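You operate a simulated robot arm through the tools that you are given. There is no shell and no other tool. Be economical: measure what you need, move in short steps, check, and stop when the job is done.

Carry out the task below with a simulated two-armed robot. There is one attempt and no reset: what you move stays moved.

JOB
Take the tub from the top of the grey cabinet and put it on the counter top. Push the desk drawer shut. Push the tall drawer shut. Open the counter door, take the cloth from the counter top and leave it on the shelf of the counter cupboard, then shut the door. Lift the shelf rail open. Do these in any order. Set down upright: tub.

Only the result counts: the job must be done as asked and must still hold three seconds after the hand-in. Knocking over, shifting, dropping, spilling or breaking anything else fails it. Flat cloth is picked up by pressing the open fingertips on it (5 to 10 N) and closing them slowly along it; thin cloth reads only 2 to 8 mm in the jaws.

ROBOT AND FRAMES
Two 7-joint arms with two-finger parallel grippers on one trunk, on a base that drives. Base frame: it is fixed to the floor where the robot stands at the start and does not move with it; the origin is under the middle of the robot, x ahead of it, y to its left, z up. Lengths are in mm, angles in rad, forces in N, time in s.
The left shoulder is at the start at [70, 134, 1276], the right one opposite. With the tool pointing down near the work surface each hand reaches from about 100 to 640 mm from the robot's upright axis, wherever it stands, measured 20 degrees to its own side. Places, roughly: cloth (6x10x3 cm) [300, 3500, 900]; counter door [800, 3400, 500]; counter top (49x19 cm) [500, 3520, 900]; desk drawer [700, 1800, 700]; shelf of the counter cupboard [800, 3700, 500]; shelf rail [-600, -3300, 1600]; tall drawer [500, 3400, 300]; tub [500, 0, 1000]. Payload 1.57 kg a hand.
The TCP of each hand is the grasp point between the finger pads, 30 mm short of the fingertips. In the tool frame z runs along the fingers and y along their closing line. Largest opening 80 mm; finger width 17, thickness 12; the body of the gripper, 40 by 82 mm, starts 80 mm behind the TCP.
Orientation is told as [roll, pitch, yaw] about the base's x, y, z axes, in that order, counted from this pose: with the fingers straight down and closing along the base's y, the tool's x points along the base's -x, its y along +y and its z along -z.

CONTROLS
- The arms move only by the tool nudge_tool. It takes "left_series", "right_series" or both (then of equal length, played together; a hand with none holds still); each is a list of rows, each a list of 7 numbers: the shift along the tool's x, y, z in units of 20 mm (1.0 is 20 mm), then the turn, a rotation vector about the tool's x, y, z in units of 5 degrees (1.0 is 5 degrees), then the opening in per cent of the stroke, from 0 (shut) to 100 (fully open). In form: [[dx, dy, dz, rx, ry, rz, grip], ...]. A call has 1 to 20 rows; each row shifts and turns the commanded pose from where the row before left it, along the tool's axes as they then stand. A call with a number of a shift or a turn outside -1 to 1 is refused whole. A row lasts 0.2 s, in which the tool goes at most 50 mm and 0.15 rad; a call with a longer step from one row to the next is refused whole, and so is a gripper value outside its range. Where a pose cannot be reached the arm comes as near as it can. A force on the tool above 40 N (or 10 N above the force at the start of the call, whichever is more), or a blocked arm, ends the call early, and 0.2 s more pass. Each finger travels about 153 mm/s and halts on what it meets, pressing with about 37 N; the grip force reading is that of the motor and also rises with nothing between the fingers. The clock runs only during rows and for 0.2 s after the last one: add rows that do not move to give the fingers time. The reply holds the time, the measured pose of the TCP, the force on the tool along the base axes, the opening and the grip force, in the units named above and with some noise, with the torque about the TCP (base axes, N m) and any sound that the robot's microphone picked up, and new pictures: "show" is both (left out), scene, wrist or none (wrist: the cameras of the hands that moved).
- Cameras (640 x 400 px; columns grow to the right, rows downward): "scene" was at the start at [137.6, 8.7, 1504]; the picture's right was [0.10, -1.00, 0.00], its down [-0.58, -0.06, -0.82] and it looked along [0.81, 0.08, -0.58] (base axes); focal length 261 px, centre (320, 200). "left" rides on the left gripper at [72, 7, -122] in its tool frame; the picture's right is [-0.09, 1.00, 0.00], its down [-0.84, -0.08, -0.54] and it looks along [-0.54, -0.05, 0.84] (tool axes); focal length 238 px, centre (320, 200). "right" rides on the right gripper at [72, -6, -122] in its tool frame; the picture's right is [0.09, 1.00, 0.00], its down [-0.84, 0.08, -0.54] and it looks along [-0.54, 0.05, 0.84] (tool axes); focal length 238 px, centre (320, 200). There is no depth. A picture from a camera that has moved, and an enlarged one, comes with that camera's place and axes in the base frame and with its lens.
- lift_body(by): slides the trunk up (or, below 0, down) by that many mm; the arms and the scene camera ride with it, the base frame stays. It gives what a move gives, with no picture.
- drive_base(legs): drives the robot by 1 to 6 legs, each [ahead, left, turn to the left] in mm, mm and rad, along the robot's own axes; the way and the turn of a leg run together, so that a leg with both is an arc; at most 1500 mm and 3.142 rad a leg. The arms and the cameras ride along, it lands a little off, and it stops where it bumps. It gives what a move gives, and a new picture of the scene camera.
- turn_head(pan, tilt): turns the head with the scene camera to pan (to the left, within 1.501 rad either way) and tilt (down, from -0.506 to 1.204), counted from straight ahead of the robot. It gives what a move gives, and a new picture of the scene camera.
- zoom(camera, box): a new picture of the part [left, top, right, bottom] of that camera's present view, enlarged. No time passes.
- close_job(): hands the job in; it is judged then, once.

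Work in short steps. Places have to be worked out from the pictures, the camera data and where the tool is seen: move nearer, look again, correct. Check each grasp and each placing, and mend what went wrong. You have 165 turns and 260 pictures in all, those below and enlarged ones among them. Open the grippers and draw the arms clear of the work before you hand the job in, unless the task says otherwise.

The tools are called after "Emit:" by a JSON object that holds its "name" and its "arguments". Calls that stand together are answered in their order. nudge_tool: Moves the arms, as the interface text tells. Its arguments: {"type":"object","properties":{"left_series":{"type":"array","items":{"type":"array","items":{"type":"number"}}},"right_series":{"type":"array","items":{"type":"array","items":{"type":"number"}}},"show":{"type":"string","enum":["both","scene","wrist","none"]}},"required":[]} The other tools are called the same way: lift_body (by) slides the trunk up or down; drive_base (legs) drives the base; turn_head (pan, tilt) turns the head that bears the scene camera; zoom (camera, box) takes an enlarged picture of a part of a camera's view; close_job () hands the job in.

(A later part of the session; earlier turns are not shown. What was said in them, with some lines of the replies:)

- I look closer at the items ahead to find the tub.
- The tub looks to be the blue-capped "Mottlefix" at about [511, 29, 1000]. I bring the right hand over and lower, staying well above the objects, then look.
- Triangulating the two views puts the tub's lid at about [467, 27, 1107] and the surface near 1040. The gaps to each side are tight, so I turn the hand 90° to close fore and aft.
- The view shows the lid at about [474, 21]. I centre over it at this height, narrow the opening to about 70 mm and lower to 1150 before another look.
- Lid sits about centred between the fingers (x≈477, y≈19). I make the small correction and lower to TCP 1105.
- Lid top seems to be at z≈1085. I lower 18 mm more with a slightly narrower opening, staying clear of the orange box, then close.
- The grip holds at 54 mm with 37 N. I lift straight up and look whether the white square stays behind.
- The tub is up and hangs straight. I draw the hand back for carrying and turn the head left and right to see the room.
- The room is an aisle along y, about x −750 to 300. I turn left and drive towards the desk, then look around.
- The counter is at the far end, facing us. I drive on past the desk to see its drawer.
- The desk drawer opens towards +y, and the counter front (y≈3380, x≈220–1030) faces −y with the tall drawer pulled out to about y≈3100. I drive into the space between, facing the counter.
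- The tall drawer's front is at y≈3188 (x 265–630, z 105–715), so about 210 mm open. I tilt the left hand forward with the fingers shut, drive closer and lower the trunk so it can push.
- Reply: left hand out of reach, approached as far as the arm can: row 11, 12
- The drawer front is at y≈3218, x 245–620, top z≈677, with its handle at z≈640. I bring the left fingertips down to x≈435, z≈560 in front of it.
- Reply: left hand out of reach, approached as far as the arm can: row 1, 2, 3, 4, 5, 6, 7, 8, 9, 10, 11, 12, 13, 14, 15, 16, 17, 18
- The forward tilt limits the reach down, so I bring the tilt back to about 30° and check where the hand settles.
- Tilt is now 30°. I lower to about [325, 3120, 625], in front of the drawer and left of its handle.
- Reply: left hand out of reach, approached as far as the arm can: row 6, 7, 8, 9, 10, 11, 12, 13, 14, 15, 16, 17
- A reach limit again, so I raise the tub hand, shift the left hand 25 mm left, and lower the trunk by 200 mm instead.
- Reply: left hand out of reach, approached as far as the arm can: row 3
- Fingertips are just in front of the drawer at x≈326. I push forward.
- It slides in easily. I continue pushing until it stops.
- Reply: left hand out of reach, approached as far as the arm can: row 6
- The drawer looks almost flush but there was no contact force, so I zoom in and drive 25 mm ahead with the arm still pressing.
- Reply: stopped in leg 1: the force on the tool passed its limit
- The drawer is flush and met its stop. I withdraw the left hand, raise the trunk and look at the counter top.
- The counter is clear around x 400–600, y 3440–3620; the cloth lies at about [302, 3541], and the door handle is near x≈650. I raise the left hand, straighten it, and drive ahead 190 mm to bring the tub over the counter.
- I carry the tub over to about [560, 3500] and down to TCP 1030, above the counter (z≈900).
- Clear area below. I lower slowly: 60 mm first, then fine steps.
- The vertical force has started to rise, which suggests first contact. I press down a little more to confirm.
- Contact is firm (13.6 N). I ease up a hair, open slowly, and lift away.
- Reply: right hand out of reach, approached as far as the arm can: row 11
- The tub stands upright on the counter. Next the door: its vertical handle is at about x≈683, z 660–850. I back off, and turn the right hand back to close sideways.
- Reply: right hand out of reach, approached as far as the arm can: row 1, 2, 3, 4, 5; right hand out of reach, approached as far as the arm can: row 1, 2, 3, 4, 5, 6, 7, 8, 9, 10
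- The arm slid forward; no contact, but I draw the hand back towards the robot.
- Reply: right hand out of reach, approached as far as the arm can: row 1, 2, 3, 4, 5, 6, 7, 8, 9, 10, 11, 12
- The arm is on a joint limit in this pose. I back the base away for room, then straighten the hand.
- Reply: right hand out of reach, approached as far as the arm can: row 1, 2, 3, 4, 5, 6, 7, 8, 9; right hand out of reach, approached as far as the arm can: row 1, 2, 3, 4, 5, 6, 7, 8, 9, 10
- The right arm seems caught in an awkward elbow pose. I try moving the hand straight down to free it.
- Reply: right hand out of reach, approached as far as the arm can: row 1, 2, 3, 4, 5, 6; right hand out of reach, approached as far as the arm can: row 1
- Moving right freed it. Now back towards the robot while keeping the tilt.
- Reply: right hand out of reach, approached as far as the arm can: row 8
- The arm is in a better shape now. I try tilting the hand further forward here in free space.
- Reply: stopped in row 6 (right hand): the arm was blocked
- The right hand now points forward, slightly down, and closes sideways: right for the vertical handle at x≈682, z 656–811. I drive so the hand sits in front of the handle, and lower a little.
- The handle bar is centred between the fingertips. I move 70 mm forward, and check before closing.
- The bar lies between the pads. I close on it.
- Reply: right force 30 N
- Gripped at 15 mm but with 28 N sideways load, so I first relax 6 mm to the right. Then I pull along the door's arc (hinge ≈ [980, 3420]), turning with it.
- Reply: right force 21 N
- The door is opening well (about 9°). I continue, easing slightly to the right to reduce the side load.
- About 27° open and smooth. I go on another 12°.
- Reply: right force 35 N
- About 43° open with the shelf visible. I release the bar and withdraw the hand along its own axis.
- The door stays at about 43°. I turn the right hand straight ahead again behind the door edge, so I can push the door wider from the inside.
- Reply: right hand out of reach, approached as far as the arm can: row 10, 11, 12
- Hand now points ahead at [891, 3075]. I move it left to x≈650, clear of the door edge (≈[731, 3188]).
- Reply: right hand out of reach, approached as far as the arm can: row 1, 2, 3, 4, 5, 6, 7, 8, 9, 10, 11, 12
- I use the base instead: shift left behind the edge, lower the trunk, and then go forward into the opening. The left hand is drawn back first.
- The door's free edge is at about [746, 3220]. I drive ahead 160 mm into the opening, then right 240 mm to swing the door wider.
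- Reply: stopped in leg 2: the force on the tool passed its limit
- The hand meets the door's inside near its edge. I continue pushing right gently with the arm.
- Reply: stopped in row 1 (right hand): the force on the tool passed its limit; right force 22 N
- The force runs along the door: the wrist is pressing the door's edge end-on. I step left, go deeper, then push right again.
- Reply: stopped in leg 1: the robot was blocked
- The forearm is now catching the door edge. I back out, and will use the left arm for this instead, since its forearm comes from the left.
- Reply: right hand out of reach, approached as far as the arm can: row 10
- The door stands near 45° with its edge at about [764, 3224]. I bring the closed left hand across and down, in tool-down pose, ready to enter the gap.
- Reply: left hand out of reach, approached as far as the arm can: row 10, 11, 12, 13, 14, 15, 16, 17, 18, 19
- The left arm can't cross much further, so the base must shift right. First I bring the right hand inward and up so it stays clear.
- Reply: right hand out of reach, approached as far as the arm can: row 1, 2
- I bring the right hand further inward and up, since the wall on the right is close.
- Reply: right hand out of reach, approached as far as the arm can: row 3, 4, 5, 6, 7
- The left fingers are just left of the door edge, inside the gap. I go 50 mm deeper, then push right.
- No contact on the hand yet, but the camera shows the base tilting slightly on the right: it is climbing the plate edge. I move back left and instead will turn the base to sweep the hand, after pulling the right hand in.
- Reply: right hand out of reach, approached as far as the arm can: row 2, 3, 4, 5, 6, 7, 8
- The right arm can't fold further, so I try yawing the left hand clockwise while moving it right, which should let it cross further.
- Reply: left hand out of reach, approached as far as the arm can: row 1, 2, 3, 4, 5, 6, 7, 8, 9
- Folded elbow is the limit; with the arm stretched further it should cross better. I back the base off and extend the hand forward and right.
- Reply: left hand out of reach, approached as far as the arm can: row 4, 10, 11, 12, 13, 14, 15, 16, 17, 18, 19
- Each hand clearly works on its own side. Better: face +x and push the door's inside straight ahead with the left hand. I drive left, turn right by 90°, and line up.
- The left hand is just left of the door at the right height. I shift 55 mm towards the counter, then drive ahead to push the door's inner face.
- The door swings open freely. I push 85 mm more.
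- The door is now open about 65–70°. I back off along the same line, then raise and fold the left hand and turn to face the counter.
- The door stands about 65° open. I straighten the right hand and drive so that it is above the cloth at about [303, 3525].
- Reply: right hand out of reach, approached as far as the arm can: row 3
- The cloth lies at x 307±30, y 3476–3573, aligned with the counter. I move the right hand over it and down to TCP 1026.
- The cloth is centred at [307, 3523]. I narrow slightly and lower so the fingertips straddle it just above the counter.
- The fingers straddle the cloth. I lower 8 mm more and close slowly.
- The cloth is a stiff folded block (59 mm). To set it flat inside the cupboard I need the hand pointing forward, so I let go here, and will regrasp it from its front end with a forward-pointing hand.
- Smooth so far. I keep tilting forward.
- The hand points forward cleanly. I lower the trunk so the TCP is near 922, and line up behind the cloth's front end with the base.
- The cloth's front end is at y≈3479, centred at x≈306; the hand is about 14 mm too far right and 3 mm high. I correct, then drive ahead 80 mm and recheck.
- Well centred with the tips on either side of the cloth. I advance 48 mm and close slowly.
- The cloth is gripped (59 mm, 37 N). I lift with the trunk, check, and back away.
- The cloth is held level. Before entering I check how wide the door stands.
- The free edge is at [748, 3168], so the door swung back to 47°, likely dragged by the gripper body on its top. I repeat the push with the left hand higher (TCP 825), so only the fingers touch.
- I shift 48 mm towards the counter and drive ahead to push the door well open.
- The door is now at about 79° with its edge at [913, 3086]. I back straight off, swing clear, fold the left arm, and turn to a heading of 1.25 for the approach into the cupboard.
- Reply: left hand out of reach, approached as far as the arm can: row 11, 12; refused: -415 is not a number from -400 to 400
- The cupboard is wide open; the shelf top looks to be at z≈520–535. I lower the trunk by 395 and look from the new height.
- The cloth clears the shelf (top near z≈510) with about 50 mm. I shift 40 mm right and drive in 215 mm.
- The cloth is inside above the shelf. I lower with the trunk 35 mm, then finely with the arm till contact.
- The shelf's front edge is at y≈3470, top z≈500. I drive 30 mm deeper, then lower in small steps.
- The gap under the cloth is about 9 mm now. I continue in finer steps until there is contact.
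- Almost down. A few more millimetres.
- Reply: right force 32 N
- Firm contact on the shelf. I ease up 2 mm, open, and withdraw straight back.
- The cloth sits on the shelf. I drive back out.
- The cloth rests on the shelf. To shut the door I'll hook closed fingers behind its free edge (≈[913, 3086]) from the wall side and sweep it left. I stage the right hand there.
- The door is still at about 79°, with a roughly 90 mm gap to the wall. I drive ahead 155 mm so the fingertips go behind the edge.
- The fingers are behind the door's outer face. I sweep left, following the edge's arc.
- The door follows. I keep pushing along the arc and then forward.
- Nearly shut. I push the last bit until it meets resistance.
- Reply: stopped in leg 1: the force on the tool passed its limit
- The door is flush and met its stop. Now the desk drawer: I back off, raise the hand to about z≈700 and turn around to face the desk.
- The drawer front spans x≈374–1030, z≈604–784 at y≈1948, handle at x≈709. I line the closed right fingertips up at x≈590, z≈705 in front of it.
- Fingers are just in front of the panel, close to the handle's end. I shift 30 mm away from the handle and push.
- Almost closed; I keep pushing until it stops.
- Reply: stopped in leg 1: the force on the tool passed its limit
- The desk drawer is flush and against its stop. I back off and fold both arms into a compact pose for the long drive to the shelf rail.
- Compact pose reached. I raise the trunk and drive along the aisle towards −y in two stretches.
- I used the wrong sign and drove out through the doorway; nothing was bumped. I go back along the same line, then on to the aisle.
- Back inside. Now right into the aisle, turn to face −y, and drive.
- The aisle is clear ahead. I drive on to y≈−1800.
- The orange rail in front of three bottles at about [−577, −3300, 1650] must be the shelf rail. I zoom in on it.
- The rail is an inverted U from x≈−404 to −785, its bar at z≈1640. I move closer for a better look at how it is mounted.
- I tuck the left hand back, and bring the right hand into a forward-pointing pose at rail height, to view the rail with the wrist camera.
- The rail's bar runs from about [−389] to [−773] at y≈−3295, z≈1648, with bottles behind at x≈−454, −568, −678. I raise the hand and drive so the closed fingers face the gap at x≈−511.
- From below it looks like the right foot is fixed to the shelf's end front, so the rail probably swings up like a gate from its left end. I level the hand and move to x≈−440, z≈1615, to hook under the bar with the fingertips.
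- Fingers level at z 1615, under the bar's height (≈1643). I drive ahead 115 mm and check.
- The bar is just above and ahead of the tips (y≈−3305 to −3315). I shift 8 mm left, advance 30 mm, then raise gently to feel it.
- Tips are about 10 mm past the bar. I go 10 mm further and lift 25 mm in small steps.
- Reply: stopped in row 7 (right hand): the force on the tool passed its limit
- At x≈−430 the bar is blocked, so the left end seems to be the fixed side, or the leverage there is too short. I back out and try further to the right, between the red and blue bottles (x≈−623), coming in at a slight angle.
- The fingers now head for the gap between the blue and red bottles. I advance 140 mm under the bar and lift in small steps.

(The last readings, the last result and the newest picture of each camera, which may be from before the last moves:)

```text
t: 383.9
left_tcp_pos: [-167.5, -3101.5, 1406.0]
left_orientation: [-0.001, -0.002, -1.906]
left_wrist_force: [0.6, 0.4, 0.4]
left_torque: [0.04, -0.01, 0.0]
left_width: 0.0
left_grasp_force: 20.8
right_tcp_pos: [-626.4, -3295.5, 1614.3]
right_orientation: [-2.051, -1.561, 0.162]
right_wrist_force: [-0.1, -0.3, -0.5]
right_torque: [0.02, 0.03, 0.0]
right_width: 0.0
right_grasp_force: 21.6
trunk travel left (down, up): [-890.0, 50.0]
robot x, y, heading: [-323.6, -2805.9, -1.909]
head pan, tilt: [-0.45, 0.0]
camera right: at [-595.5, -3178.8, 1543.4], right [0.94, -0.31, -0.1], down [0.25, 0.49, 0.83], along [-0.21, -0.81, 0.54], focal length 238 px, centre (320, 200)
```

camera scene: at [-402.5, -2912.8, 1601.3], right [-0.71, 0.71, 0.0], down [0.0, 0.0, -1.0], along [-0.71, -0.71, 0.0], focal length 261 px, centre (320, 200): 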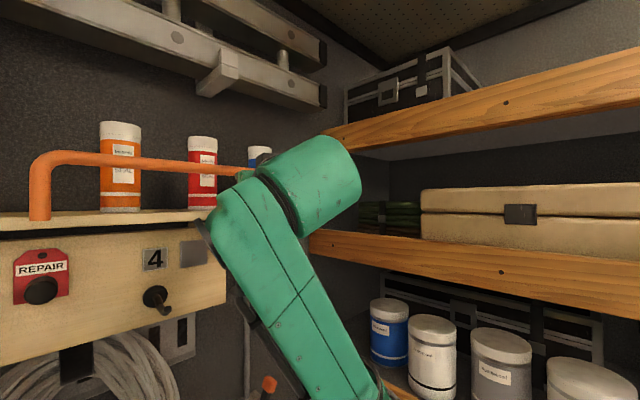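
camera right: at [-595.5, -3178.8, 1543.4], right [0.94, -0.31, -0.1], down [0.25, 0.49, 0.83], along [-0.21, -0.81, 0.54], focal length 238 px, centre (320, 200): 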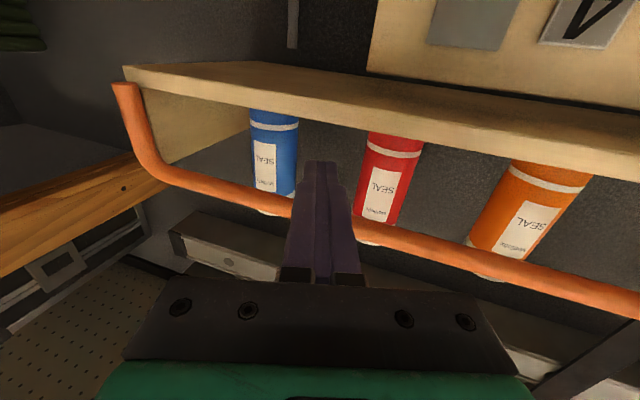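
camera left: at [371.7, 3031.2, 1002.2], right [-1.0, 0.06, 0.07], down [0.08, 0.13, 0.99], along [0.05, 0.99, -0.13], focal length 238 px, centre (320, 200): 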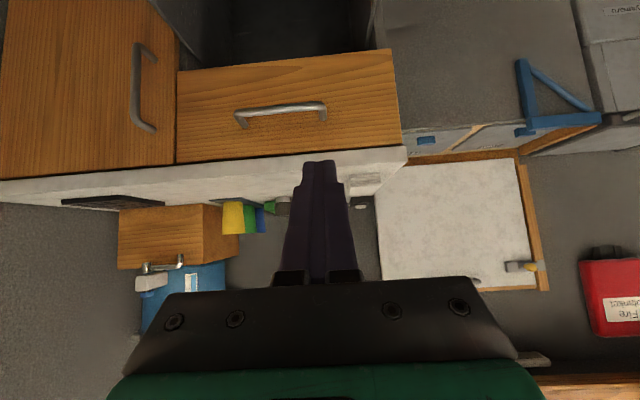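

The tips are under the bar between the bottles. I lift slowly.

Emit:
{"name": "nudge_tool", "arguments": {"right_series": [[0, 0, 0.4, 0, 0, 0, 0], [-0.3, 0, 0, 0, 0, 0, 0], [-0.3, 0, 0, 0, 0, 0, 0], [-0.3, 0, 0, 0, 0, 0, 0], [-0.3, 0, 0, 0, 0, 0, 0], [-0.3, 0, 0, 0, 0, 0, 0], [-0.3, 0, 0, 0, 0, 0, 0], [-0.3, 0, 0, 0, 0, 0, 0], [-0.3, 0, 0, 0, 0, 0, 0]], "show": "both"}}

```text
t: 385.2
left_tcp_pos: [-168.0, -3099.7, 1405.7]
left_orientation: [-0.002, -0.001, -1.907]
left_wrist_force: [0.3, -0.4, 0.2]
left_torque: [0.0, 0.0, 0.01]
left_width: 0.0
left_grasp_force: 21.4
right_tcp_pos: [-628.5, -3305.5, 1633.6]
right_orientation: [-0.551, -1.549, -1.338]
right_wrist_force: [0.8, 2.4, -6.8]
right_torque: [0.07, -0.01, 0.0]
right_width: 0.1
right_grasp_force: 21.4
trunk travel left (down, up): [-890.0, 50.0]
robot x, y, heading: [-325.8, -2807.0, -1.906]
head pan, tilt: [-0.45, 0.0]
stopped in row 6 (right hand): the force on the tool passed its limit (the readings are from after the stop); the commanded pose is now the measured one
camera scene: at [-405.3, -2917.1, 1600.9], right [-0.71, 0.71, 0.0], down [0.0, 0.0, -1.0], along [-0.71, -0.71, 0.0], focal length 261 px, centre (320, 200)
camera right: at [-597.4, -3186.6, 1565.8], right [0.95, -0.31, -0.1], down [0.25, 0.47, 0.85], along [-0.21, -0.82, 0.52], focal length 238 px, centre (320, 200)
```

scene: 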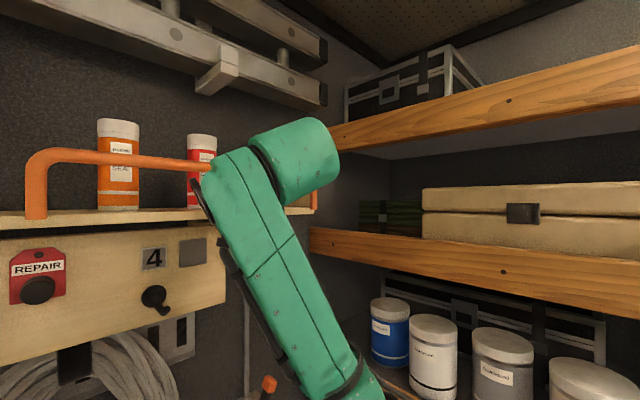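
right: 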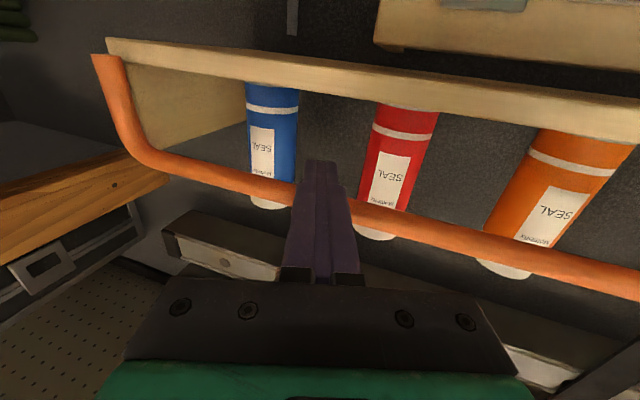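

The lift stopped abruptly, maybe because the step was too brisk. I try again very slowly, 1 mm a row, to see whether the bar yields.

Emit:
{"name": "nudge_tool", "arguments": {"right_series": [[-0.05, 0, 0, 0, 0, 0, 0], [-0.05, 0, 0, 0, 0, 0, 0], [-0.05, 0, 0, 0, 0, 0, 0], [-0.05, 0, 0, 0, 0, 0, 0], [-0.05, 0, 0, 0, 0, 0, 0], [-0.05, 0, 0, 0, 0, 0, 0], [-0.05, 0, 0, 0, 0, 0, 0], [-0.05, 0, 0, 0, 0, 0, 0], [-0.05, 0, 0, 0, 0, 0, 0], [-0.05, 0, 0, 0, 0, 0, 0], [-0.05, 0, 0, 0, 0, 0, 0], [-0.05, 0, 0, 0, 0, 0, 0], [-0.05, 0, 0, 0, 0, 0, 0], [-0.05, 0, 0, 0, 0, 0, 0], [-0.05, 0, 0, 0, 0, 0, 0], [-0.05, 0, 0, 0, 0, 0, 0]], "show": "wrist"}}

```text
t: 386.2
left_tcp_pos: [-167.8, -3100.1, 1406.9]
left_orientation: [-0.002, -0.003, -1.906]
left_wrist_force: [0.0, -0.1, -1.0]
left_torque: [-0.01, 0.02, -0.02]
left_width: 0.0
left_grasp_force: 21.5
right_tcp_pos: [-628.5, -3308.5, 1633.8]
right_orientation: [-0.366, -1.538, -1.523]
right_wrist_force: [0.6, 3.1, -7.7]
right_torque: [0.04, -0.03, -0.05]
right_width: 0.0
right_grasp_force: 20.6
trunk travel left (down, up): [-890.0, 50.0]
robot x, y, heading: [-323.1, -2804.5, -1.91]
head pan, tilt: [-0.45, 0.0]
stopped in row 4 (right hand): the force on the tool passed its limit (the readings are from after the stop); the commanded pose is now the measured one
camera right: at [-597.4, -3187.8, 1567.5], right [0.94, -0.31, -0.1], down [0.25, 0.46, 0.85], along [-0.22, -0.83, 0.51], focal length 238 px, centre (320, 200)
```

right: 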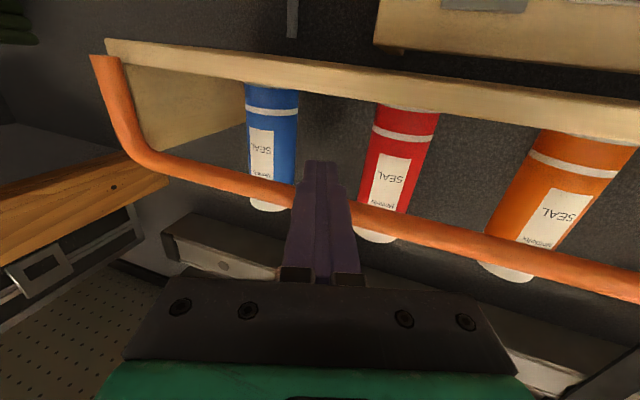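

The bar is rigid vertically, so it must hinge along its feet. I'll grip it instead: back out, roll the hand 90° so the fingers close vertically, and straddle the bar.

Emit:
{"name": "nudge_tool", "arguments": {"right_series": [[0.4, 0, 0, 0, 0, 0, 0], [0.4, 0, -0.5, 0, 0, 0, 0], [0, 0, -1, 0, 0, 0, 0], [0, 0, -1, 0, 0, 0, 0], [0, 0, -1, 0, 0, 0, 0], [0, 0, -1, 0, 0, 0, 0]], "show": "none"}}

Emit:
{"name": "nudge_tool", "arguments": {"right_series": [[0, 0, 0, 0, 0, 1, 0], [0, 0, 0, 0, 0, 1, 0], [0, 0, 0, 0, 0, 1, 0], [0, 0, 0, 0, 0, 1, 0], [0, 0, 0, 0, 0, 1, 0], [0, 0, 0, 0, 0, 1, 0], [0, 0, 0, 0, 0, 1, 0], [0, 0, 0, 0, 0, 1, 0], [0, 0, 0, 0, 0, 1, 0], [0, 0, 0, 0, 0, 1, 0], [0, 0, 0, 0, 0, 1, 20], [0, 0, 0, 0, 0, 1, 40], [0, 0, 0, 0, 0, 1, 50], [0, 0, 0, 0, 0, 1, 50], [0, 0, 0, 0, 0, 1, 50], [0, 0, 0, 0, 0, 1, 50], [0, 0, 0, 0, 0, 1, 50], [0, 0, 0, 0, 0, 1, 50], [0, 0, 0, 0, 0, 0, 50]], "show": "both"}}

```text
t: 387.6
left_tcp_pos: [-166.8, -3099.6, 1406.1]
left_orientation: [-0.003, -0.003, -1.905]
left_wrist_force: [-0.4, 0.1, -0.2]
left_torque: [0.0, -0.01, 0.01]
left_width: 0.0
left_grasp_force: 21.6
right_tcp_pos: [-599.4, -3221.2, 1621.0]
right_orientation: [-0.428, -1.542, -1.463]
right_wrist_force: [0.3, -0.2, -0.1]
right_torque: [0.01, 0.02, 0.02]
right_width: 0.0
right_grasp_force: 21.3
trunk travel left (down, up): [-890.0, 50.0]
robot x, y, heading: [-321.9, -2806.8, -1.907]
head pan, tilt: [-0.45, 0.0]
```

```text
t: 391.6
left_tcp_pos: [-166.1, -3100.6, 1406.5]
left_orientation: [-0.003, 0.0, -1.905]
left_wrist_force: [-0.7, -0.1, 0.7]
left_torque: [-0.02, 0.01, -0.03]
left_width: 0.0
left_grasp_force: 21.5
right_tcp_pos: [-600.5, -3222.4, 1621.3]
right_orientation: [1.545, -0.011, 2.821]
right_wrist_force: [0.2, 0.1, -0.4]
right_torque: [-0.02, 0.02, 0.0]
right_width: 40.1
right_grasp_force: 0.1
trunk travel left (down, up): [-890.0, 50.0]
robot x, y, heading: [-323.9, -2807.5, -1.909]
head pan, tilt: [-0.45, 0.0]
camera scene: at [-404.8, -2917.5, 1600.7], right [-0.71, 0.71, 0.0], down [0.0, 0.0, -1.0], along [-0.71, -0.71, 0.0], focal length 261 px, centre (320, 200)
camera right: at [-493.9, -3129.1, 1618.6], right [0.09, -0.06, 0.99], down [-0.62, 0.77, 0.1], along [-0.78, -0.63, 0.03], focal length 238 px, centre (320, 200)
```

scene: 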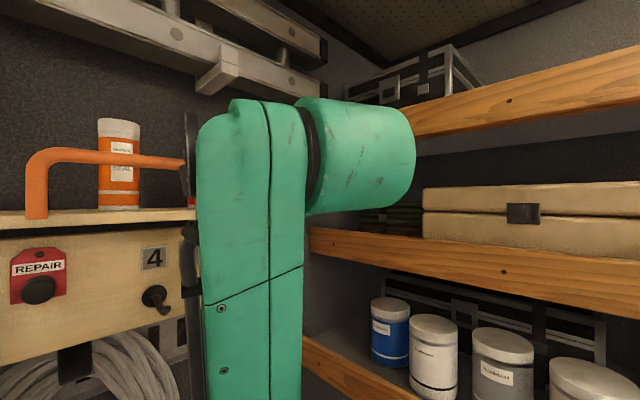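
right: 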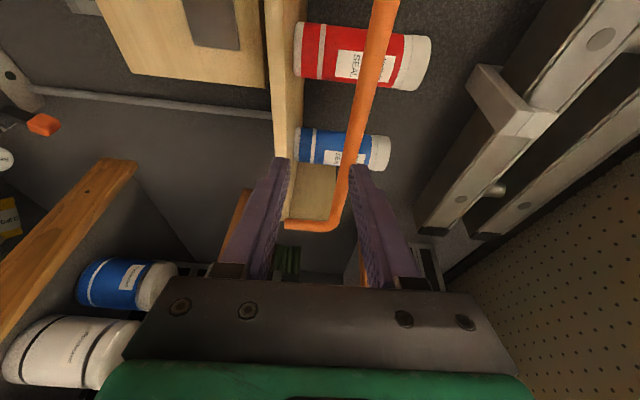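

The hand is rolled and open 40 mm. I raise 30 mm to the bar's height (≈1651) and move in so the bar lies between the fingers.

Emit:
{"name": "nudge_tool", "arguments": {"right_series": [[0, 0.5, 0, 0, 0, 0, 50], [0, 0.5, 0, 0, 0, 0, 50], [0, 0.5, 0, 0, 0, 0, 50], [0, 0, 0.7, 0, 0, 0, 50], [0, 0, 0.7, 0, 0, 0, 50], [0, 0, 0.7, 0, 0, 0, 50], [0, 0, 0.7, 0, 0, 0, 50], [0, 0, 0.7, 0, 0, 0, 50], [0, 0, 0, 0, 0, 0, 50]], "show": "wrist"}}

```text
t: 393.6
left_tcp_pos: [-167.2, -3100.8, 1405.4]
left_orientation: [-0.001, -0.002, -1.905]
left_wrist_force: [0.0, 0.5, -0.1]
left_torque: [-0.02, 0.02, -0.03]
left_width: 0.0
left_grasp_force: 21.3
right_tcp_pos: [-622.9, -3291.3, 1648.6]
right_orientation: [1.542, -0.012, 2.82]
right_wrist_force: [-0.6, -0.2, -0.3]
right_torque: [0.02, 0.01, 0.0]
right_width: 40.1
right_grasp_force: 0.1
trunk travel left (down, up): [-890.0, 50.0]
robot x, y, heading: [-322.1, -2806.2, -1.903]
head pan, tilt: [-0.45, 0.0]
camera right: at [-516.8, -3196.5, 1645.9], right [0.09, -0.06, 0.99], down [-0.62, 0.77, 0.1], along [-0.78, -0.63, 0.03], focal length 238 px, centre (320, 200)
```

right: 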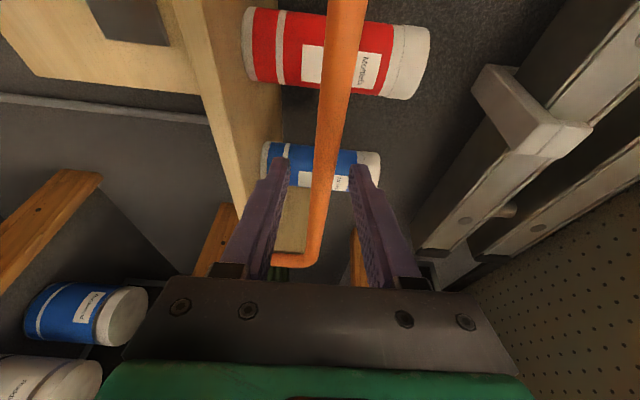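

The bar is between the fingers near the tips. I go 6 mm deeper and close on it.

Emit:
{"name": "nudge_tool", "arguments": {"right_series": [[0, 0, 0.3, 0, 0, 0, 50], [0, 0, 0, 0, 0, 0, 35], [0, 0, 0, 0, 0, 0, 25], [0, 0, 0, 0, 0, 0, 18], [0, 0, 0, 0, 0, 0, 10], [0, 0, 0, 0, 0, 0, 0], [0, 0, 0, 0, 0, 0, 0]], "show": "wrist"}}

```text
t: 395.2
left_tcp_pos: [-166.5, -3097.7, 1406.8]
left_orientation: [0.0, -0.004, -1.905]
left_wrist_force: [-0.8, 0.5, 0.8]
left_torque: [0.02, 0.01, 0.03]
left_width: 0.0
left_grasp_force: 21.7
right_tcp_pos: [-624.7, -3291.7, 1650.9]
right_orientation: [1.548, -0.014, 2.822]
right_wrist_force: [-3.6, -2.1, 17.3]
right_torque: [-0.53, -0.05, 0.03]
right_width: 15.7
right_grasp_force: 31.1
trunk travel left (down, up): [-890.0, 50.0]
robot x, y, heading: [-323.2, -2804.6, -1.91]
head pan, tilt: [-0.45, 0.0]
camera right: at [-518.2, -3199.5, 1647.4], right [0.09, -0.05, 0.99], down [-0.62, 0.78, 0.1], along [-0.78, -0.63, 0.04], focal length 238 px, centre (320, 200)
```

right: 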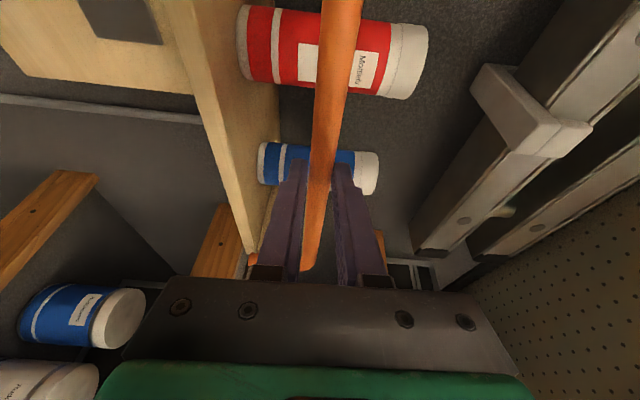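

Gripped at 15.7 mm. I relax 2 mm upward and then test with a gentle 10 mm pull outwards.

Emit:
{"name": "nudge_tool", "arguments": {"right_series": [[0, 0.1, 0, 0, 0, 0, 0], [0, 0, -0.1, 0, 0, 0, 0], [0, 0, -0.1, 0, 0, 0, 0], [0, 0, -0.1, 0, 0, 0, 0], [0, 0, -0.1, 0, 0, 0, 0], [0, 0, -0.1, 0, 0, 0, 0]], "show": "both"}}

```text
t: 396.6
left_tcp_pos: [-169.6, -3101.1, 1406.4]
left_orientation: [0.001, -0.003, -1.905]
left_wrist_force: [-1.0, 0.0, 0.7]
left_torque: [-0.01, 0.02, 0.0]
left_width: 0.0
left_grasp_force: 21.1
right_tcp_pos: [-623.5, -3286.5, 1650.9]
right_orientation: [1.542, -0.011, 2.822]
right_wrist_force: [-6.0, -1.8, 6.5]
right_torque: [-0.38, -0.01, -0.18]
right_width: 15.5
right_grasp_force: 31.3
trunk travel left (down, up): [-890.0, 50.0]
robot x, y, heading: [-322.5, -2805.8, -1.904]
head pan, tilt: [-0.45, 0.0]
camera scene: at [-407.9, -2916.9, 1600.6], right [-0.71, 0.71, 0.0], down [0.0, 0.0, -1.0], along [-0.71, -0.71, 0.0], focal length 261 px, centre (320, 200)
camera right: at [-518.1, -3192.3, 1647.8], right [0.09, -0.06, 0.99], down [-0.62, 0.77, 0.1], along [-0.78, -0.63, 0.03], focal length 238 px, centre (320, 200)
```

scene: 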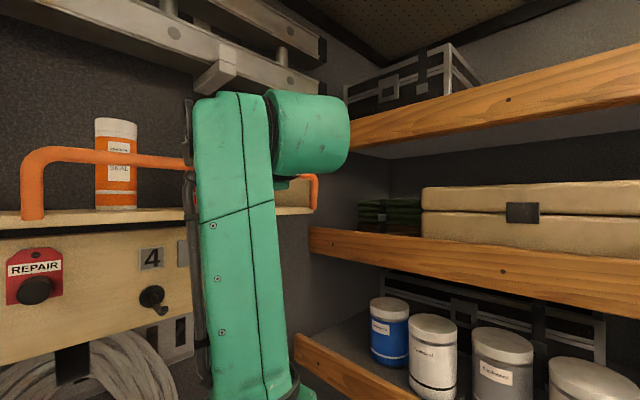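
right: 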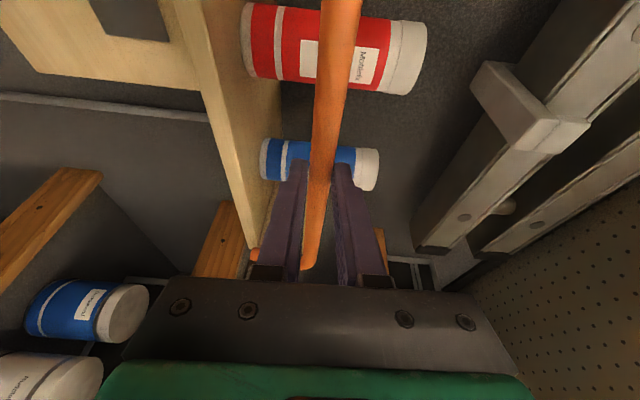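

Little resistance so far. I pull a further 24 mm, dropping slightly to follow a hinge at the feet, and compare the pictures.

Emit:
{"name": "nudge_tool", "arguments": {"right_series": [[0, 0, -0.15, 0, 0, 0, 0], [0, 0, -0.15, 0, 0, 0, 0], [0, 0, -0.15, 0, 0, 0, 0], [0, -0.03, -0.15, 0, 0, 0, 0], [0, -0.04, -0.15, 0, 0, 0, 0], [0, -0.05, -0.15, 0, 0, 0, 0], [0, -0.06, -0.15, 0, 0, 0, 0], [0, -0.07, -0.15, 0, 0, 0, 0]], "show": "both"}}

```text
t: 398.4
left_tcp_pos: [-174.2, -3100.4, 1406.3]
left_orientation: [0.004, -0.001, -1.905]
left_wrist_force: [0.0, 0.1, 0.1]
left_torque: [-0.02, -0.02, -0.03]
left_width: 0.2
left_grasp_force: 21.3
right_tcp_pos: [-623.5, -3265.2, 1646.1]
right_orientation: [1.539, -0.008, 2.82]
right_wrist_force: [-14.0, -2.5, -0.4]
right_torque: [-0.16, 0.09, -0.41]
right_width: 15.8
right_grasp_force: 31.3
trunk travel left (down, up): [-890.0, 50.0]
robot x, y, heading: [-323.6, -2802.3, -1.912]
head pan, tilt: [-0.45, 0.0]
camera scene: at [-414.0, -2918.8, 1600.1], right [-0.71, 0.71, 0.0], down [0.01, 0.0, -1.0], along [-0.71, -0.71, -0.01], focal length 261 px, centre (320, 200)
camera right: at [-517.3, -3171.1, 1642.8], right [0.08, -0.06, 0.99], down [-0.62, 0.78, 0.1], along [-0.78, -0.63, 0.03], focal length 238 px, centre (320, 200)
```

scene: 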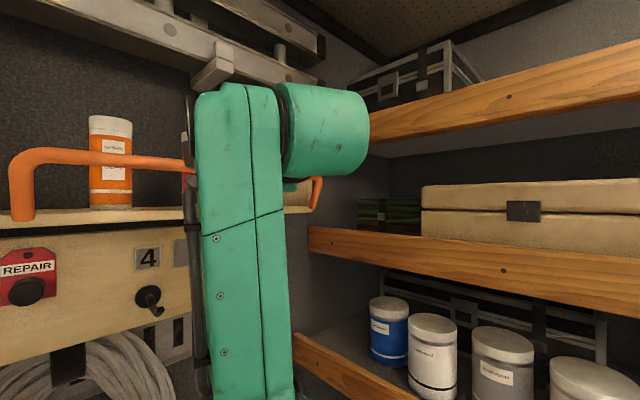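
right: 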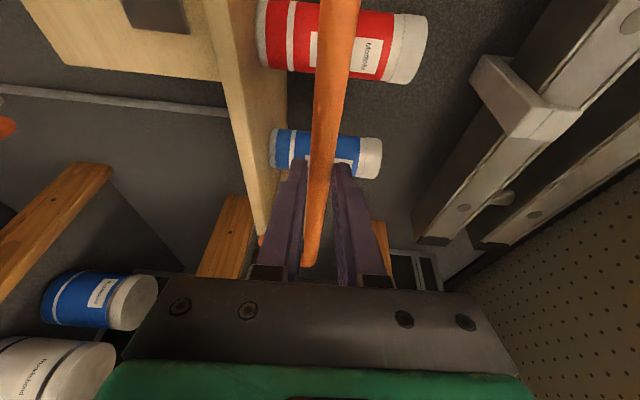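

It swings outward: both legs now lean out about 25°. So the rail hinges along its feet. I follow the arc (radius ≈65 mm) outward and down to about 60°.

Emit:
{"name": "nudge_tool", "arguments": {"right_series": [[-0.16, -0.131, -0.21, 0, 0, 0, 0], [-0.16, -0.152, -0.2, 0, 0, 0, 0], [-0.15, -0.172, -0.19, 0, 0, 0, 0], [-0.13, -0.19, -0.18, 0, 0, 0, 0], [-0.12, -0.21, -0.17, 0, 0, 0, 0], [-0.06, -0.225, -0.163, 0, 0, 0, 0], [-0.05, -0.24, -0.144, 0, 0, 0, 0]], "show": "both"}}

```text
t: 400.0
left_tcp_pos: [-167.7, -3100.3, 1406.2]
left_orientation: [-0.001, -0.001, -1.907]
left_wrist_force: [0.3, 0.2, 0.2]
left_torque: [0.01, 0.03, -0.01]
left_width: 0.0
left_grasp_force: 21.2
right_tcp_pos: [-623.6, -3233.9, 1621.0]
right_orientation: [1.543, -0.013, 2.822]
right_wrist_force: [-1.8, -0.3, 1.2]
right_torque: [-0.18, -0.02, 0.15]
right_width: 15.4
right_grasp_force: 31.7
trunk travel left (down, up): [-890.0, 50.0]
robot x, y, heading: [-321.3, -2807.2, -1.906]
head pan, tilt: [-0.45, 0.0]
camera scene: at [-406.1, -2917.0, 1600.7], right [-0.71, 0.71, 0.0], down [0.0, 0.0, -1.0], along [-0.71, -0.71, 0.0], focal length 261 px, centre (320, 200)
camera right: at [-516.9, -3139.6, 1618.5], right [0.09, -0.06, 0.99], down [-0.62, 0.77, 0.1], along [-0.78, -0.63, 0.03], focal length 238 px, centre (320, 200)
```

scene: 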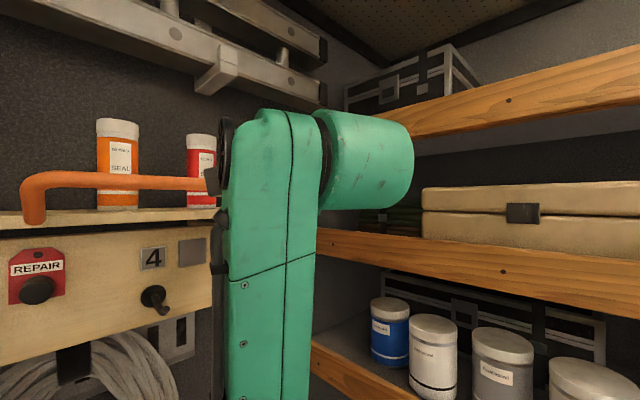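
right: 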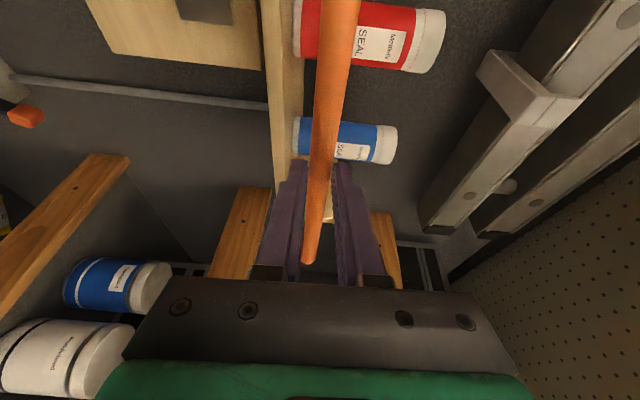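

Following smoothly with low forces. I continue to 90° and a little beyond, to find the stop.

Emit:
{"name": "nudge_tool", "arguments": {"right_series": [[-0.043, -0.25, -0.124, 0, 0, 0, 0], [-0.036, -0.262, -0.102, 0, 0, 0, 0], [-0.028, -0.27, -0.08, 0, 0, 0, 0], [-0.02, -0.277, -0.058, 0, 0, 0, 0], [-0.012, -0.28, -0.035, 0, 0, 0, 0], [-0.004, -0.283, -0.012, 0, 0, 0, 0], [0.004, -0.283, 0.012, 0, 0, 0, 0], [0.012, -0.28, 0.035, 0, 0, 0, 0]], "show": "both"}}

```text
t: 401.8
left_tcp_pos: [-167.1, -3098.4, 1405.6]
left_orientation: [-0.001, -0.004, -1.905]
left_wrist_force: [-0.3, 0.2, 0.3]
left_torque: [-0.01, 0.01, 0.02]
left_width: 0.0
left_grasp_force: 21.3
right_tcp_pos: [-621.8, -3222.4, 1578.3]
right_orientation: [1.543, -0.01, 2.822]
right_wrist_force: [-1.4, 3.4, 1.5]
right_torque: [-0.15, -0.04, -0.16]
right_width: 15.9
right_grasp_force: 31.8
trunk travel left (down, up): [-890.0, 50.0]
robot x, y, heading: [-326.7, -2805.1, -1.907]
head pan, tilt: [-0.45, 0.0]
camera scene: at [-405.8, -2915.3, 1600.8], right [-0.71, 0.71, 0.0], down [0.0, 0.0, -1.0], along [-0.71, -0.71, 0.0], focal length 261 px, centre (320, 200)
camera right: at [-516.7, -3129.1, 1575.4], right [0.09, -0.06, 0.99], down [-0.62, 0.77, 0.1], along [-0.78, -0.63, 0.03], focal length 238 px, centre (320, 200)
```

scene: 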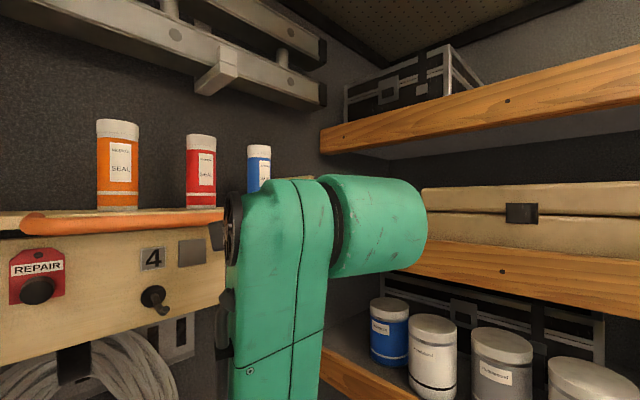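
right: 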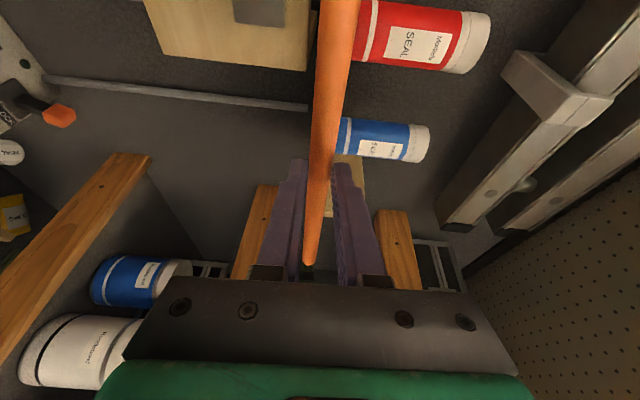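

At about 95° and still free. I continue along the arc until it stops.

Emit:
{"name": "nudge_tool", "arguments": {"right_series": [[0.02, -0.277, 0.058, 0, 0, 0, 0], [0.028, -0.27, 0.08, 0, 0, 0, 0], [0.036, -0.262, 0.102, 0, 0, 0, 0], [0.043, -0.25, 0.124, 0, 0, 0, 0], [0.05, -0.24, 0.144, 0, 0, 0, 0], [0.057, -0.225, 0.163, 0, 0, 0, 0]], "show": "both"}}

```text
t: 402.5
left_tcp_pos: [-169.2, -3099.0, 1406.2]
left_orientation: [-0.002, -0.001, -1.907]
left_wrist_force: [0.1, -0.3, 0.5]
left_torque: [0.01, -0.01, 0.0]
left_width: 0.3
left_grasp_force: 20.8
right_tcp_pos: [-623.1, -3222.8, 1574.0]
right_orientation: [1.568, -0.008, 2.82]
right_wrist_force: [-4.9, 0.0, 9.5]
right_torque: [-0.26, -0.11, 0.38]
right_width: 15.7
right_grasp_force: 30.8
trunk travel left (down, up): [-890.0, 50.0]
robot x, y, heading: [-326.0, -2808.8, -1.905]
head pan, tilt: [-0.45, 0.0]
stopped in row 3 (right hand): the force on the tool passed its limit (the readings are from after the stop); the commanded pose is now the measured one
camera scene: at [-406.8, -2915.8, 1600.6], right [-0.71, 0.71, 0.0], down [0.0, 0.0, -1.0], along [-0.71, -0.71, 0.0], focal length 261 px, centre (320, 200)
camera right: at [-516.6, -3130.2, 1567.4], right [0.1, -0.03, 0.99], down [-0.62, 0.78, 0.09], along [-0.78, -0.63, 0.05], focal length 238 px, centre (320, 200)
```

scene: 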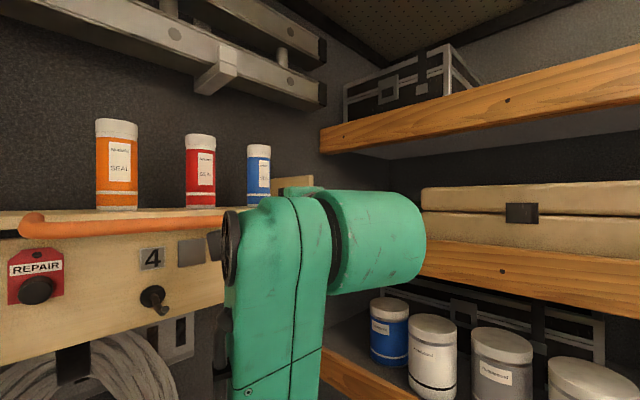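
right: 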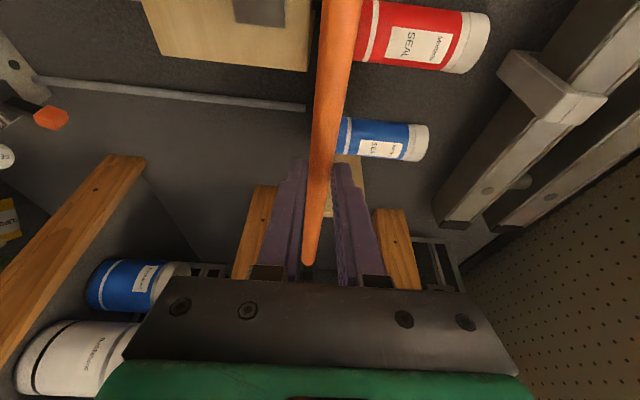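

It stopped at about 98°: the rail's end of travel. I release and withdraw straight back.

Emit:
{"name": "nudge_tool", "arguments": {"right_series": [[0, 0.05, 0, 0, 0, 0, 0], [0, 0, 0, 0, 0, 0, 40], [0, 0, 0, 0, 0, 0, 50], [0, 0, -0.5, 0, 0, 0, 50], [0, 0, -0.8, 0, 0, 0, 50], [0, 0, -0.8, 0, 0, 0, 50], [0, 0, -0.8, 0, 0, 0, 50], [0, 0, -0.8, 0, 0, 0, 50], [0, 0, 0, 0, 0, 0, 50]], "show": "none"}}

Emit:
{"name": "drive_base", "arguments": {"legs": [[-350, 0, 0.3]]}}

Emit:
{"name": "turn_head", "arguments": {"pan": -0.6, "tilt": 0.0}}

```text
t: 404.5
left_tcp_pos: [-167.4, -3101.5, 1406.5]
left_orientation: [-0.002, -0.002, -1.906]
left_wrist_force: [0.9, 0.5, 0.1]
left_torque: [-0.04, -0.01, -0.01]
left_width: 0.0
left_grasp_force: 21.0
right_tcp_pos: [-597.9, -3155.1, 1573.6]
right_orientation: [1.563, -0.012, 2.821]
right_wrist_force: [-0.3, 0.3, 0.3]
right_torque: [0.01, 0.03, 0.02]
right_width: 39.9
right_grasp_force: 0.1
trunk travel left (down, up): [-890.0, 50.0]
robot x, y, heading: [-324.3, -2808.9, -1.904]
head pan, tilt: [-0.45, 0.0]
```

```text
t: 406.7
left_tcp_pos: [-22.2, -2699.1, 1405.5]
left_orientation: [-0.002, -0.001, -1.602]
left_wrist_force: [0.3, 0.8, 0.0]
left_torque: [0.01, 0.01, 0.0]
left_width: 0.0
left_grasp_force: 21.8
right_tcp_pos: [-416.6, -2878.4, 1571.8]
right_orientation: [1.56, -0.012, 3.124]
right_wrist_force: [0.0, -0.4, 0.9]
right_torque: [0.0, -0.02, -0.05]
right_width: 39.7
right_grasp_force: 0.1
trunk travel left (down, up): [-890.0, 50.0]
robot x, y, heading: [-258.8, -2463.6, -1.604]
head pan, tilt: [-0.45, 0.0]
camera scene: at [-303.8, -2595.6, 1600.4], right [-0.88, 0.47, 0.0], down [0.0, 0.0, -1.0], along [-0.47, -0.88, 0.0], focal length 261 px, centre (320, 200)
```

scene: 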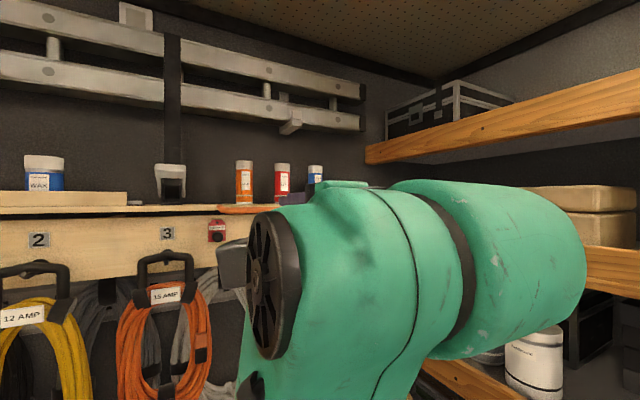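

```text
t: 407.4
left_tcp_pos: [-22.4, -2695.5, 1406.0]
left_orientation: [-0.002, -0.002, -1.603]
left_wrist_force: [0.1, -0.1, 0.3]
left_torque: [-0.01, 0.0, 0.01]
left_width: 0.0
left_grasp_force: 21.4
right_tcp_pos: [-417.1, -2875.2, 1574.4]
right_orientation: [1.562, -0.012, 3.124]
right_wrist_force: [-0.4, -0.9, -0.1]
right_torque: [0.01, 0.02, -0.01]
right_width: 40.5
right_grasp_force: 0.1
trunk travel left (down, up): [-890.0, 50.0]
robot x, y, heading: [-255.6, -2459.0, -1.608]
head pan, tilt: [-0.6, 0.0]
camera scene: at [-315.0, -2585.6, 1600.6], right [-0.81, 0.59, 0.0], down [0.0, 0.0, -1.0], along [-0.59, -0.81, 0.0], focal length 261 px, centre (320, 200)
```

scene: 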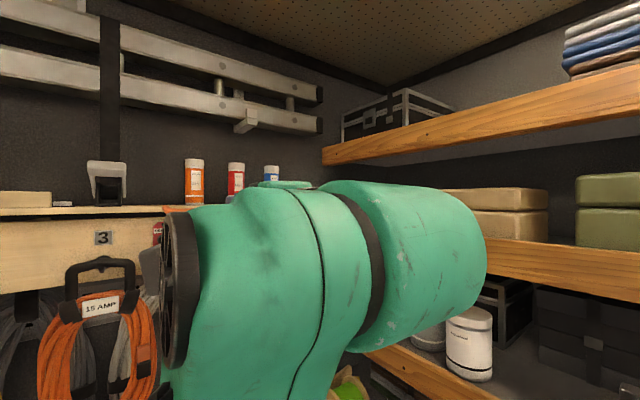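

The rail lies folded out and the bottles still stand. I open both grippers and take a last look at the rail.

Emit:
{"name": "nudge_tool", "arguments": {"left_series": [[0, 0, 0, 0, 0, 0, 100], [0, 0, 0, 0, 0, 0, 100], [0, 0, 0, 0, 0, 0, 100]], "right_series": [[0, 0, -0.9, 0, 0, 0, 100], [0, 0, -0.9, 0, 0, 0, 100], [0, 0, 0, 0, 0, 0, 100]], "show": "none"}}

Emit:
{"name": "drive_base", "arguments": {"legs": [[-500, 0, 0]]}}

Emit:
{"name": "turn_head", "arguments": {"pan": -0.15, "tilt": 0.0}}

Emit:
{"name": "zoom", "arguments": {"camera": "scene", "box": [220, 120, 420, 245]}}

```text
t: 408.2
left_tcp_pos: [-21.3, -2694.9, 1405.2]
left_orientation: [-0.003, -0.003, -1.602]
left_wrist_force: [-0.3, 0.2, 0.0]
left_torque: [-0.04, -0.02, 0.0]
left_width: 79.9
left_grasp_force: 0.1
right_tcp_pos: [-415.8, -2867.7, 1571.9]
right_orientation: [1.567, -0.012, 3.124]
right_wrist_force: [-0.4, -0.5, 0.3]
right_torque: [0.0, 0.03, 0.0]
right_width: 79.8
right_grasp_force: 0.0
right hand out of reach, approached as far as the arm can: row 1, 2
trunk travel left (down, up): [-890.0, 50.0]
robot x, y, heading: [-262.9, -2461.3, -1.607]
head pan, tilt: [-0.6, 0.0]
```

```text
t: 411.1
left_tcp_pos: [-4.8, -2211.3, 1405.6]
left_orientation: [-0.001, -0.001, -1.6]
left_wrist_force: [-0.9, -1.1, 0.7]
left_torque: [0.03, -0.01, 0.0]
left_width: 79.8
left_grasp_force: 0.0
right_tcp_pos: [-399.4, -2387.0, 1570.2]
right_orientation: [1.563, -0.013, 3.127]
right_wrist_force: [0.0, -0.4, -1.0]
right_torque: [0.03, -0.01, 0.01]
right_width: 80.0
right_grasp_force: 0.1
trunk travel left (down, up): [-890.0, 50.0]
robot x, y, heading: [-241.4, -1976.6, -1.599]
head pan, tilt: [-0.6, 0.0]
camera scene: at [-298.6, -2102.7, 1600.5], right [-0.81, 0.59, 0.0], down [0.0, 0.0, -1.0], along [-0.59, -0.81, 0.0], focal length 261 px, centre (320, 200)
```

scene: 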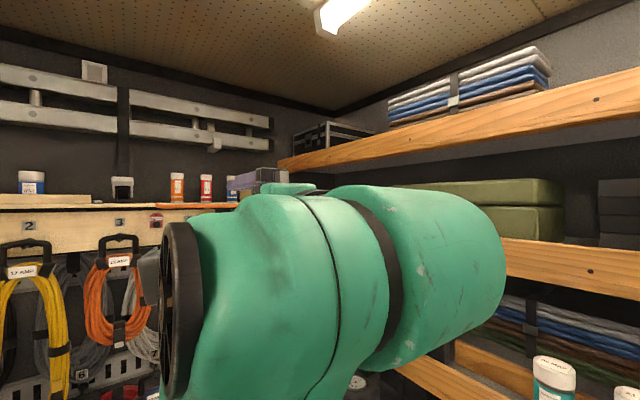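

```text
t: 412.0
left_tcp_pos: [-4.0, -2209.7, 1405.9]
left_orientation: [-0.001, -0.002, -1.598]
left_wrist_force: [0.2, 0.5, -0.6]
left_torque: [-0.03, -0.02, 0.0]
left_width: 79.8
left_grasp_force: 0.1
right_tcp_pos: [-399.0, -2384.4, 1572.1]
right_orientation: [1.567, -0.013, 3.128]
right_wrist_force: [-0.6, 0.6, 0.9]
right_torque: [-0.04, -0.02, 0.03]
right_width: 79.8
right_grasp_force: 0.1
trunk travel left (down, up): [-890.0, 50.0]
robot x, y, heading: [-248.2, -1976.0, -1.602]
head pan, tilt: [-0.15, 0.0]
camera scene: at [-261.6, -2115.0, 1600.8], right [-0.98, 0.18, 0.0], down [0.0, 0.0, -1.0], along [-0.18, -0.98, 0.0], focal length 261 px, centre (320, 200)
```

scene: 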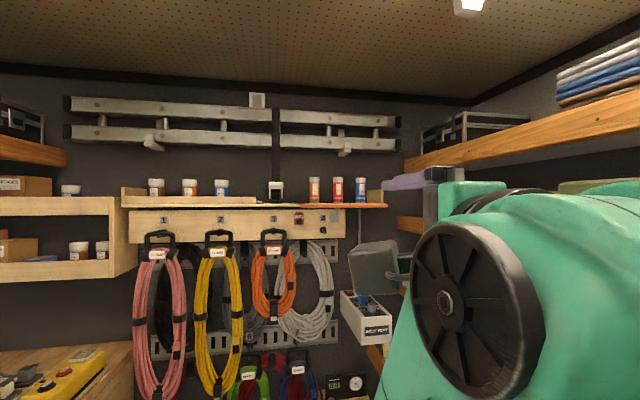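

```text
3.20 times, centred on (320, 182) of scene
camera zoom: at [-261.6, -2115.0, 1600.8], right [-0.98, 0.18, 0.0], down [0.0, 0.0, -1.0], along [-0.18, -0.98, 0.0], focal length 836 px, centre (320, 256)
```

zoom: 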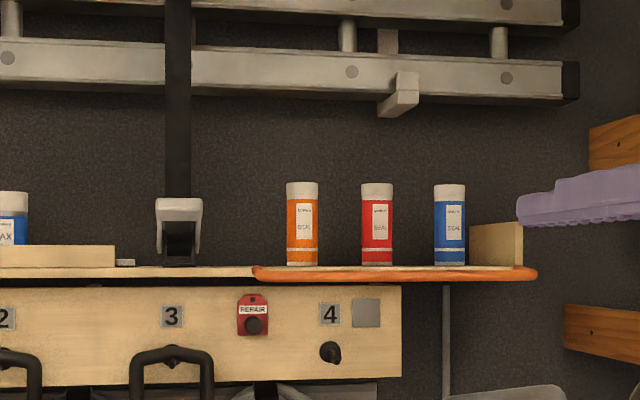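

The rail is folded fully open, the bottles are standing, and the other tasks were checked as I did them. The grippers are open and both arms are clear, so I hand in.

Emit:
{"name": "close_job", "arguments": {}}

```text
The job is handed in.
```

I finished all five tasks and handed the job in; the result hasn't come back yet.

- **Tub:** it stands upright on the counter top. I took the blue-capped "Mottlefix" jar to be the tub.
- **Drawers:** the desk drawer and the tall drawer are both pushed shut against their stops.
- **Cloth and cupboard:** the cloth lies on the cupboard shelf, and the door is shut.
- **Shelf rail:** it would not lift straight up, because it hinges along its feet. I swung it outward and down until it stopped at about 98°, and took that as open. The three bottles behind it still stand.

While heading for the rail I once drove out through the side doorway by mistake. I came straight back, and the robot reported no bump.
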